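You operate a simulated robot arm through the tools that you are given. There is no shell and no other tool. Be economical: measure what you need, move in short steps, check, and stop when the job is done.

Carry out the task below with a simulated robot arm. There is one attempt and no reset: what you move stays moved.

TASK
Put the blue nut and the cup with blue band on the long tray.
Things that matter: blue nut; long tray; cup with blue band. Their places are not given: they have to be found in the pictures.

It is judged by the outcome, as a careful person would: the job done as asked, and still so three seconds after it is handed in. It fails if anything else is knocked over, pushed out of place, dropped, spilled or broken.

THE ROBOT
A 7-joint arm with a two-finger parallel gripper, fixed in place. Base frame: the origin is at the foot of the arm, x ahead of it, y to its left, z up; the work surface is at about z = 0. Lengths are in cm, angles in rad, forces in N, time in s.
With the tool pointing down near the work surface it reaches from about 22 to 58 cm from the base axis. Its first joint turns from -1.152 to 1.152 rad. Payload 2.5 kg.
Tool frame: the origin (TCP) lies between the finger pads and is the grasp point; the fingertips stand 2.3 cm ahead of it; z points along the fingers, y is the line along which they close. The gripper opens to 9.4 cm. The fingers are 3.8 cm wide and 1 cm thick; the gripper's body (5.4 by 9.6 cm) begins 3.9 cm behind the TCP.
Orientation is that of the tool frame in the base frame, as a unit quaternion [x, y, z, w]. With the fingers straight down and closing along the base's y, the tool's x points along the base's -x, its y along +y and its z along -z.

THE INTERFACE
- The arm moves only by the tool step_arm. Its argument "motion" is a list of rows, each an object of numbers (a shift or turn left out is 0, a gripper value left out holds the last): "x", "y", "z": the shift along the base's x, y, z in cm; "rx", "ry", "rz": the turn, a rotation vector about the base's x, y, z in rad; "fingers": the opening, from 0 (shut) to 1 (fully open). In form: [{"x": .., "y": .., "z": .., "rx": .., "ry": .., "rz": .., "fingers": ..}, ...]. A call has 1 to 8 rows; each row shifts and turns the commanded pose from where the row before left it. A row lasts 0.2 s, in which the tool goes at most 5 cm and 0.15 rad; a call with a longer step from one row to the next is refused whole, and so is a gripper value outside its range. A pose out of reach is approached as far as the arm can. The call stops where the force on the tool passes 40 N (or 10 N more than at its start, if that is more) or the arm is blocked; 0.2 s more then pass. The fingers move at their own pace (about 10.8 cm/s each) and stop on an object; they squeeze with about 32 N. The grip force told is the motor's: it shows also when the fingers shut on nothing. Time passes only in rows, and 0.2 s behind the last, so rows that do not move let the fingers close. It gives the time, the measured TCP pose, the force on the tool (base axes), the opening and the grip force at its end, in the units of the frame above (readings bear some noise).
- Cameras (640 x 400 px; columns grow to the right, rows downward): "scene" is fixed at [11.65, -41.52, 52.64]; the picture's right is [0.80, -0.60, 0.00], its down [-0.43, -0.58, -0.69] and it looks along [0.41, 0.55, -0.72] (base axes); focal length 373 px, centre (320, 200). "wrist" rides on the gripper at [-3.9, 0, -4.4] in the tool frame; the picture's right is [0.00, -1.00, 0.00], its down [0.97, 0.00, -0.24] and it looks along [0.24, 0.00, 0.97] (tool axes); focal length 218 px, centre (320, 200).
- snapshot(camera): a new picture of that camera. No time passes.
- locate(camera, pixels): for up to 12 pixels [column, row] of the newest picture of that camera ("zoom" is the newest enlarged one), the place [x, y, z] in the base frame of the surface seen there, good to about 0.3 cm. No time passes.
- inspect(camera, box): a new picture of the part [left, top, right, bottom] of that camera's present view, enlarged. No time passes.
- finish_job(): hands the job in; it is judged then, once.

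Work in short steps. Measure before you move; look again where a grasp or a placing could have gone wrong, and mend it. You have 60 turns and 20 pictures in all, the two below and enlarged ones among them. Open the gripper and draw the arm clear of the work before you hand the job in, unless the task says otherwise; then end with one line.

The tools are called as a command line: name --argument value ..., lists and objects as JSON in quotes. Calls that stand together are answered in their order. step_arm: Moves the arm, as the interface text tells. Its arguments: {"type":"object","properties":{"motion":{"type":"array"}},"required":["motion"]} The other tools are called the same way: snapshot (camera) takes a picture; locate (camera, pixels) gives the place of the surface under pixels of a picture; inspect (camera, box) takes an enlarged picture of a part of a camera's view; finish_job () hands the job in.

At the start:

```text
t: 0.0
ee_pos: [34.65, -20.49, 24.81]
orientation: [0.0, 1.0, 0.0, 0.0]
force: [-0.1, -0.7, 0.8]
opening: 9.41
grasp_force: 0.1
```

scene: 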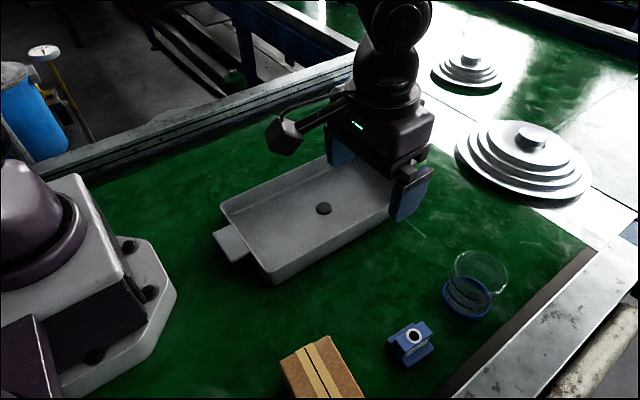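
wrist: 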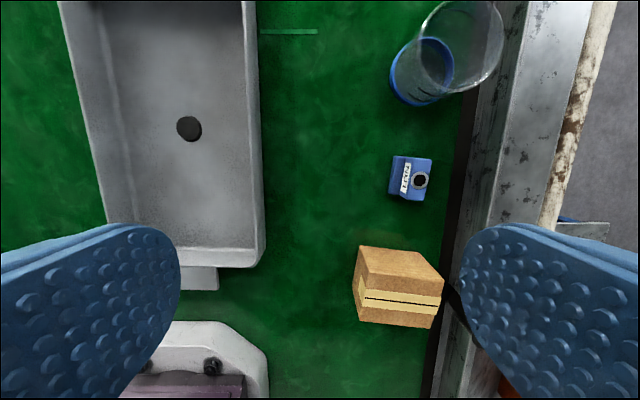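

The wrist view shows the tray on the left, with the blue nut at about (410,178), the glass with the blue band at about (440,65), and the box at (400,285). I'll measure these and enlarge the scene view.

locate --camera "wrist" --pixels '[[393, 157], [431, 159], [425, 198], [391, 193], [420, 180], [405, 180], [188, 128], [75, 20], [250, 20], [262, 250], [108, 215], [300, 200]]'

inspect --camera "scene" --box '[360, 230, 540, 380]'

```text
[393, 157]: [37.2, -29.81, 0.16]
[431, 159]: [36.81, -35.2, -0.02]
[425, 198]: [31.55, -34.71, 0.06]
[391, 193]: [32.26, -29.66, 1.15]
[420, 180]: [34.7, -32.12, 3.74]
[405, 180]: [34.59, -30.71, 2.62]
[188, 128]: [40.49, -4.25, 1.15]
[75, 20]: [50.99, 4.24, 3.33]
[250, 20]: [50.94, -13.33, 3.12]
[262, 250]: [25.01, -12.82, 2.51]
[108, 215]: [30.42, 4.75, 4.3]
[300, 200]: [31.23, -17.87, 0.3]
```

```text
2.67 times, centred on (450, 305) of scene
```

zoom: 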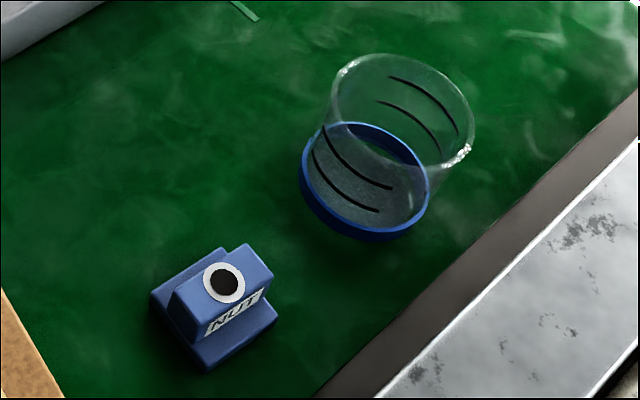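

The nut is a T-nut: a wide base with a narrower block on top. I'll measure the nut, cup and rail in the zoom.

locate --camera "zoom" --pixels '[[172, 290], [246, 246], [272, 275], [205, 335], [152, 295], [208, 368], [277, 310], [222, 250], [302, 185], [428, 200], [365, 236], [380, 125]]'

locate --camera "wrist" --pixels '[[391, 85], [453, 65], [430, 104], [418, 40], [421, 72], [503, 45], [455, 3], [460, 85], [475, 180], [500, 180], [365, 250], [430, 250]]'

locate --camera "scene" --pixels '[[222, 206], [278, 283], [388, 212], [328, 158], [323, 208], [270, 268], [240, 210], [500, 330], [455, 270], [506, 265], [470, 255], [285, 240]]'

```text
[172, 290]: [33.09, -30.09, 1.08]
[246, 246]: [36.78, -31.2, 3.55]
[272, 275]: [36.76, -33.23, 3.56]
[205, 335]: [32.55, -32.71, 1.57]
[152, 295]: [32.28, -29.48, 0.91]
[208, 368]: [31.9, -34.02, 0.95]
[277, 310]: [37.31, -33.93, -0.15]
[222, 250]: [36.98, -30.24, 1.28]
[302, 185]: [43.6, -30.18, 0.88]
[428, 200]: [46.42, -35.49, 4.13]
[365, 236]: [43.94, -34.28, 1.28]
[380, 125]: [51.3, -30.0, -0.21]
```

```text
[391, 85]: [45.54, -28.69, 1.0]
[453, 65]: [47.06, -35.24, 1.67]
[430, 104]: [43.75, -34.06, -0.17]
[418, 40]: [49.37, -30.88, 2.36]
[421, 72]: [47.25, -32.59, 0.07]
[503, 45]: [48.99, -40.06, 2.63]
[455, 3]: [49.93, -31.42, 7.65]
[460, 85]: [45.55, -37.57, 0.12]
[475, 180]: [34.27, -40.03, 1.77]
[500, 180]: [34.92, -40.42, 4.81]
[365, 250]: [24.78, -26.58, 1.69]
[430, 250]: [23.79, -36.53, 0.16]
```

```text
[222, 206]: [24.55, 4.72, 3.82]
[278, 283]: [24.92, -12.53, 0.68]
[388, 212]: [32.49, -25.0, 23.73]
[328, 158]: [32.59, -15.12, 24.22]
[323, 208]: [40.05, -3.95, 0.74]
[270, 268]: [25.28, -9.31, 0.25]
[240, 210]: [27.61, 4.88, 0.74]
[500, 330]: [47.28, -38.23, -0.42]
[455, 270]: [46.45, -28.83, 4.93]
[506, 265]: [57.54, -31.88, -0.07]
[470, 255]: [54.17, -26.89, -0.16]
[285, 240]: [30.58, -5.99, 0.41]
```

The nut's centre is about (34.7,-32), with a block on top up to z 3.6. The cup is a cylinder of about 7.3 cm centred at about (46.9,-32.1), and the tray floor is at z 0.7. I'll move above the nut and look closer.

step_arm --motion '[{"y": -4}, {"y": -4}, {"y": -3.5}, {"z": -4}, {"z": -4}, {"z": -3, "fingers": 0.6}, {}]'

snapshot --camera "wrist"

```text
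t: 1.6
ee_pos: [34.56, -31.8, 13.76]
orientation: [0.0, 1.0, -0.001, 0.0]
force: [-0.6, 0.3, -0.5]
opening: 5.64
grasp_force: 0.0
```

```text
16 pictures are left
```

wrist: 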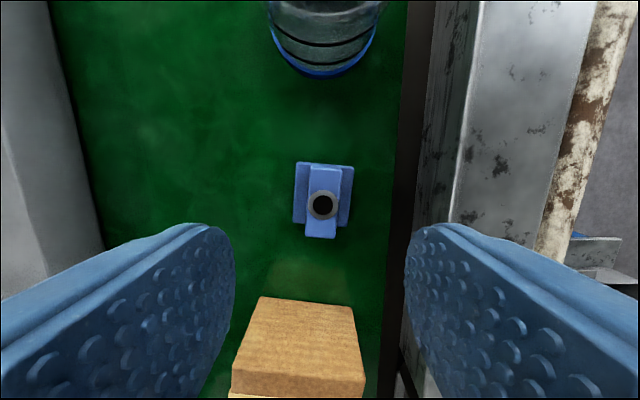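

The nut is nearly aligned, turned only slightly. I'll measure its top block, the box edge and the rail.

locate --camera "wrist" --pixels '[[312, 172], [338, 172], [308, 232], [335, 232], [297, 165], [350, 170], [294, 220], [347, 224], [265, 300], [350, 310], [410, 200], [470, 200]]'

```text
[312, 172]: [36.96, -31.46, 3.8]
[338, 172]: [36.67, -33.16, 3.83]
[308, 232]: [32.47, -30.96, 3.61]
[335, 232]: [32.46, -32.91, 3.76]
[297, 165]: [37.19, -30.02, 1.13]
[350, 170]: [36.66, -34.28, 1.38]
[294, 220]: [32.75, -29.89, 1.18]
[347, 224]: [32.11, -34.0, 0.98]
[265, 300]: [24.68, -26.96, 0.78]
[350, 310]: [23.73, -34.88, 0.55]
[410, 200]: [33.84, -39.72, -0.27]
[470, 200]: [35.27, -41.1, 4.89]
```

The block is at (34.65,-32.1), 2.1 cm wide and turned about -0.08 rad. I'll align to it, descend to TCP z of about 3.9 (tips at 1.6, above the base flange), and close.

step_arm --motion '[{"x": 0.05, "y": -0.3, "z": -3, "rz": -0.08}, {"z": -3}, {"z": -2.2}, {"z": -1.6}, {}, {"fingers": 0}, {}, {}]'

```text
t: 3.4
ee_pos: [34.65, -32.25, 3.96]
orientation: [0.041, 0.999, 0.0, 0.0]
force: [1.3, 0.0, -0.1]
opening: 2.19
grasp_force: 32.4
```

It's gripped at 2.19 cm. I'll lift.

step_arm --motion '[{"z": 2}, {"z": 4}, {"z": 4}, {"y": 4}, {"y": 4}, {"y": 4}, {"y": 4}, {"y": 4}]'

step_arm --motion '[{"y": 4, "x": -1.5}, {"y": 4, "x": -1.5}, {"rz": 0.08}, {}]'

snapshot --camera "wrist"

```text
t: 5.2
ee_pos: [34.66, -12.09, 14.09]
orientation: [0.041, 0.999, 0.0, -0.001]
force: [-0.3, -0.7, -3.9]
opening: 2.16
grasp_force: 31.7
```

```text
t: 6.2
ee_pos: [31.59, -4.1, 13.91]
orientation: [0.0, 1.0, 0.0, 0.0]
force: [-0.3, 0.7, -4.7]
opening: 2.17
grasp_force: 32.3
```

```text
15 pictures are left
```

wrist: 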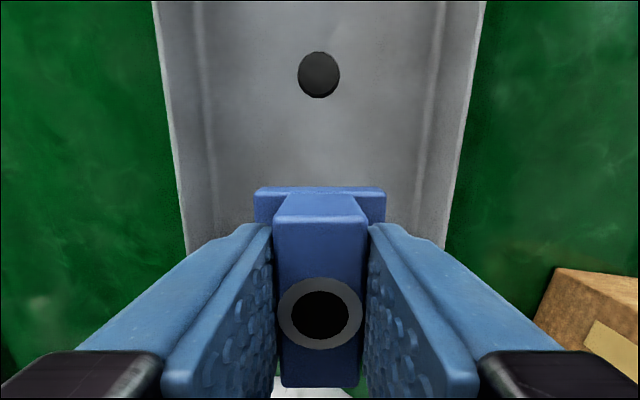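

The nut is held straight and centred over the tray floor. I'll check the floor heights.

locate --camera "wrist" --pixels '[[230, 180], [400, 180], [318, 150], [318, 75], [200, 150], [445, 150], [318, 20], [455, 60], [175, 60], [420, 60], [215, 60]]'

```text
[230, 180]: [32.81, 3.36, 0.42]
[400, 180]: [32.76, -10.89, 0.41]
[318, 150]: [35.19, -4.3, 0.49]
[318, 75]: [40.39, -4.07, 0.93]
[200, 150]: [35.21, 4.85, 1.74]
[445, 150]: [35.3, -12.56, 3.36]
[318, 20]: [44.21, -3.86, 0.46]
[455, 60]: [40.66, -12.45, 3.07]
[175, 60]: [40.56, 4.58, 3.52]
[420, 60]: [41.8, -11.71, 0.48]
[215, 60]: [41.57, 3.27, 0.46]
```

The floor is at z of about 0.45, so the nut should touch at TCP z of about 4.4. I'll descend.

step_arm --motion '[{"z": -4}, {"z": -3}, {"z": -1.5}, {"z": -0.6}, {}]'

step_arm --motion '[{"z": -0.2}, {"z": -0.15}, {}]'

```text
t: 7.4
ee_pos: [31.69, -4.26, 4.81]
orientation: [0.0, 1.0, 0.0, 0.001]
force: [-0.2, 0.7, -4.3]
opening: 2.19
grasp_force: 31.9
```

```text
t: 8.2
ee_pos: [31.68, -4.13, 4.47]
orientation: [0.0, 1.0, 0.0, 0.0]
force: [-0.4, -1.0, -4.2]
opening: 2.18
grasp_force: 31.7
```

There's no contact yet, since the force still shows only the nut's weight. I'll lower in small steps.

step_arm --motion '[{"z": -0.1}, {"z": -0.1}, {}]'

```text
t: 9.0
ee_pos: [31.56, -4.06, 4.36]
orientation: [0.001, 1.0, 0.0, 0.0]
force: [-7.3, 1.5, 25.5]
opening: 2.2
grasp_force: 32.7
```

The force of 25 N shows contact. I'll release, rise, and open fully.

step_arm --motion '[{"z": 0.05, "fingers": 0.4}, {}, {"z": 2}, {"z": 4}, {"z": 4}, {"fingers": 1}, {}]'

step_arm --motion '[{"x": 3, "y": -4}, {"x": 3, "y": -4}, {"x": 3, "y": -4}, {"x": 2, "y": -4}, {"x": 1, "y": -4}, {"y": -4}, {"y": -4}, {}]'

snapshot --camera "wrist"

snapshot --camera "scene"

```text
t: 10.6
ee_pos: [31.61, -4.04, 14.44]
orientation: [0.001, 1.0, -0.001, 0.0]
force: [0.2, -0.2, 0.0]
opening: 9.41
grasp_force: 0.0
```

```text
t: 12.4
ee_pos: [43.53, -32.28, 14.31]
orientation: [0.0, 1.0, 0.0, -0.001]
force: [0.1, -1.0, -0.1]
opening: 9.4
grasp_force: 0.1
```

```text
14 pictures are left
```

wrist: 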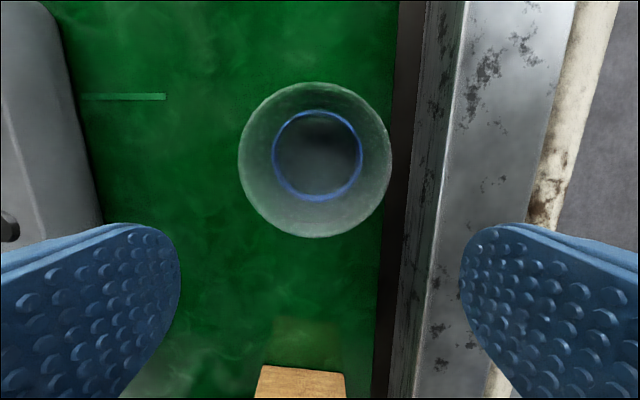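

```text
13 pictures are left
```

scene: 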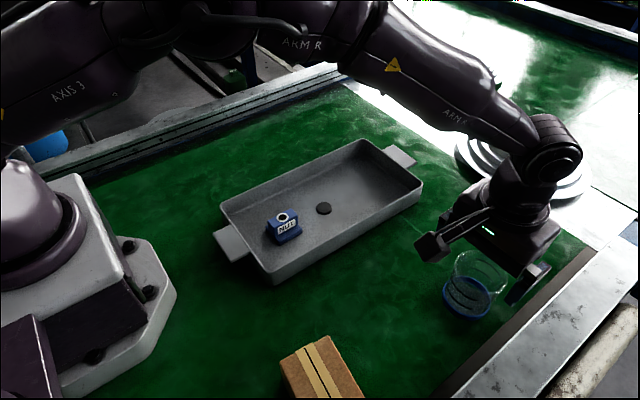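

The nut sits well in the tray. From this view the cup's centre is about (46.75,-32.05), with a rim of about 7.4 cm. I'll centre over it and lower partway first.

step_arm --motion '[{"x": 1.6, "y": 0.1}, {"x": 1.6, "y": 0.1}, {"z": -2}, {}]'

snapshot --camera "wrist"

```text
t: 13.4
ee_pos: [46.79, -31.95, 12.39]
orientation: [-0.001, 1.0, 0.0, 0.0]
force: [0.5, -1.0, 0.5]
opening: 9.42
grasp_force: 0.0
```

```text
12 pictures are left
```

wrist: 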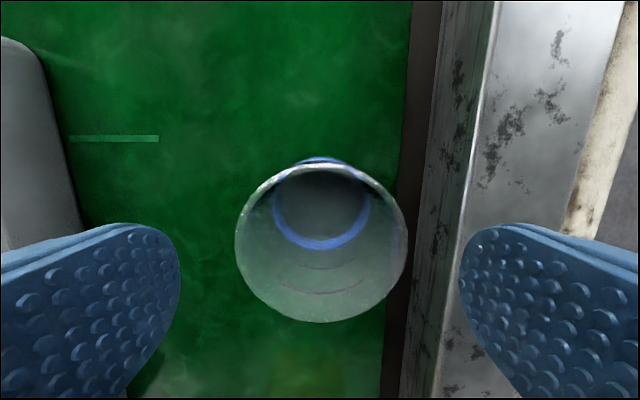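

The rim (columns 235–407) is centred between the finger pads (180–460). I'll descend straight to TCP z of about 4.9 and close.

step_arm --motion '[{"z": -2}, {"z": -2}, {"z": -2}, {"z": -1.5}, {}]'

step_arm --motion '[{"fingers": 0.8}, {"fingers": 0.7}, {"fingers": 0.5}, {}, {}]'

```text
t: 14.6
ee_pos: [46.88, -31.88, 4.85]
orientation: [0.001, 1.0, -0.001, 0.0]
force: [0.8, 1.0, -0.1]
opening: 9.41
grasp_force: 0.2
```

```text
t: 15.8
ee_pos: [46.92, -31.9, 4.85]
orientation: [0.0, 1.0, 0.0, 0.0]
force: [0.6, 0.1, 0.7]
opening: 7.02
grasp_force: 32.0
```

It's gripped at 7.02 cm. I'll lift gently and look.

step_arm --motion '[{"z": 1}, {"z": 2}, {"z": 3}, {"z": 3}, {"z": 1}, {}]'

snapshot --camera "scene"

```text
t: 17.2
ee_pos: [46.8, -31.9, 14.83]
orientation: [0.0, 1.0, 0.0, 0.0]
force: [0.2, 0.5, -0.8]
opening: 7.02
grasp_force: 32.3
```

```text
11 pictures are left
```

scene: 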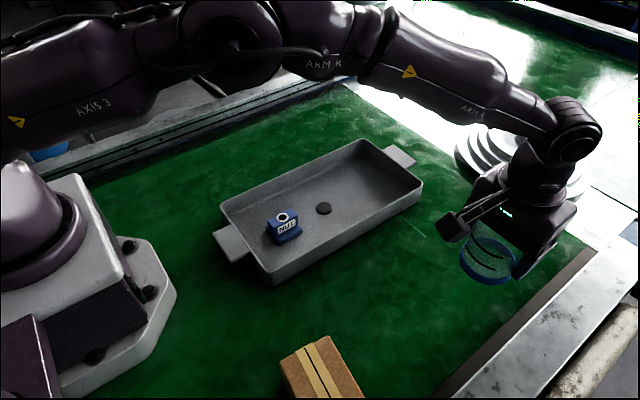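

The cup is held and level. I'll carry it over the tray's far half, to (47,-4).

step_arm --motion '[{"y": 3}, {"y": 4}, {"y": 4}, {"y": 4}, {"y": 4}, {"y": 4}, {"y": 3}, {"y": 1.9}]'

step_arm --motion '[{"z": -3}, {"z": -3}, {"z": -2}, {"z": -0.9}, {}]'

snapshot --camera "scene"

```text
t: 19.0
ee_pos: [46.64, -4.01, 14.9]
orientation: [0.0, 1.0, 0.0, 0.0]
force: [0.5, 0.4, -0.4]
opening: 6.99
grasp_force: 31.8
```

```text
t: 20.2
ee_pos: [46.9, -4.04, 5.94]
orientation: [-0.001, 1.0, 0.0, 0.0]
force: [0.3, -0.1, -0.2]
opening: 7.0
grasp_force: 32.9
```

```text
10 pictures are left
```

scene: 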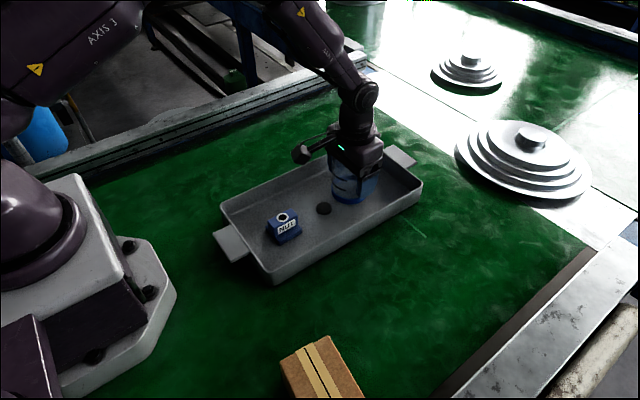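

Contact is expected at TCP z of about 5.3. I'll lower in small steps.

step_arm --motion '[{"z": -0.3}, {"z": -0.2}, {}]'

step_arm --motion '[{"z": -0.1}, {}]'

```text
t: 21.0
ee_pos: [46.78, -4.07, 5.47]
orientation: [0.001, 1.0, 0.0, 0.0]
force: [0.6, 0.2, -0.8]
opening: 7.0
grasp_force: 31.6
```

```text
t: 21.6
ee_pos: [46.84, -4.04, 5.4]
orientation: [0.001, 1.0, 0.0, 0.0]
force: [0.4, -0.6, 0.1]
opening: 7.02
grasp_force: 32.1
```

step_arm --motion '[{"z": -0.1}, {}]'

```text
t: 22.2
ee_pos: [46.85, -4.03, 5.22]
orientation: [0.0, 1.0, -0.001, 0.001]
force: [-3.6, 1.1, 12.2]
opening: 6.99
grasp_force: 32.2
```

The 12 N reading means the cup is on the tray. I'll open and rise straight up.

step_arm --motion '[{"fingers": 0.85}, {"fingers": 1}, {}, {"z": 2}, {"z": 3}, {"z": 4}, {"z": 4}, {"z": 4}]'

step_arm --motion '[{"x": -3, "y": -4}, {"x": -3, "y": -4}, {"x": -3, "y": -4}, {"x": -2, "y": -4}, {}]'

snapshot --camera "scene"

snapshot --camera "wrist"

```text
t: 24.0
ee_pos: [46.84, -4.03, 22.22]
orientation: [0.0, 1.0, 0.0, -0.001]
force: [0.7, 0.6, 0.2]
opening: 9.4
grasp_force: 0.1
```

```text
t: 25.2
ee_pos: [35.83, -20.05, 22.07]
orientation: [0.0, 1.0, 0.001, -0.001]
force: [0.3, 1.2, -0.9]
opening: 9.39
grasp_force: 0.0
```

```text
9 pictures are left
```

scene: 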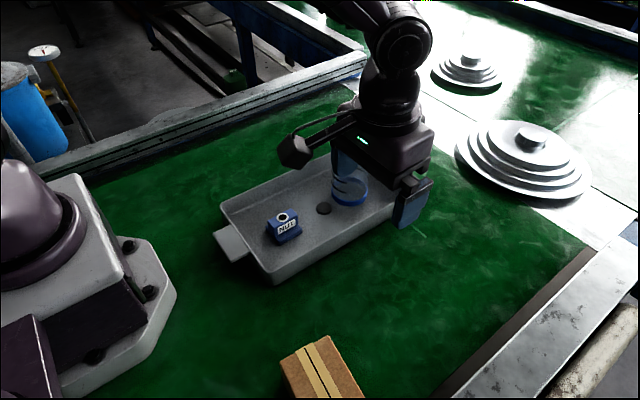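

```text
8 pictures are left
```

wrist: 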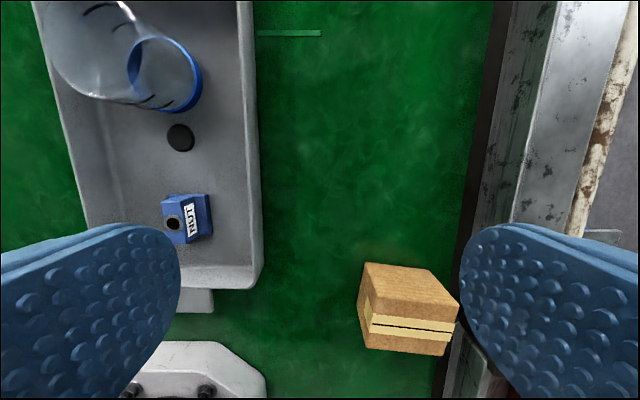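

The cup stands upright and the nut sits on the tray floor. Nothing else has moved, the arm is clear and the gripper is open, so I'm handing in.

finish_job

```text
The job is handed in.
```

The blue nut and the cup with the blue band are both standing on the long tray, nothing else was disturbed, and the job is handed in.
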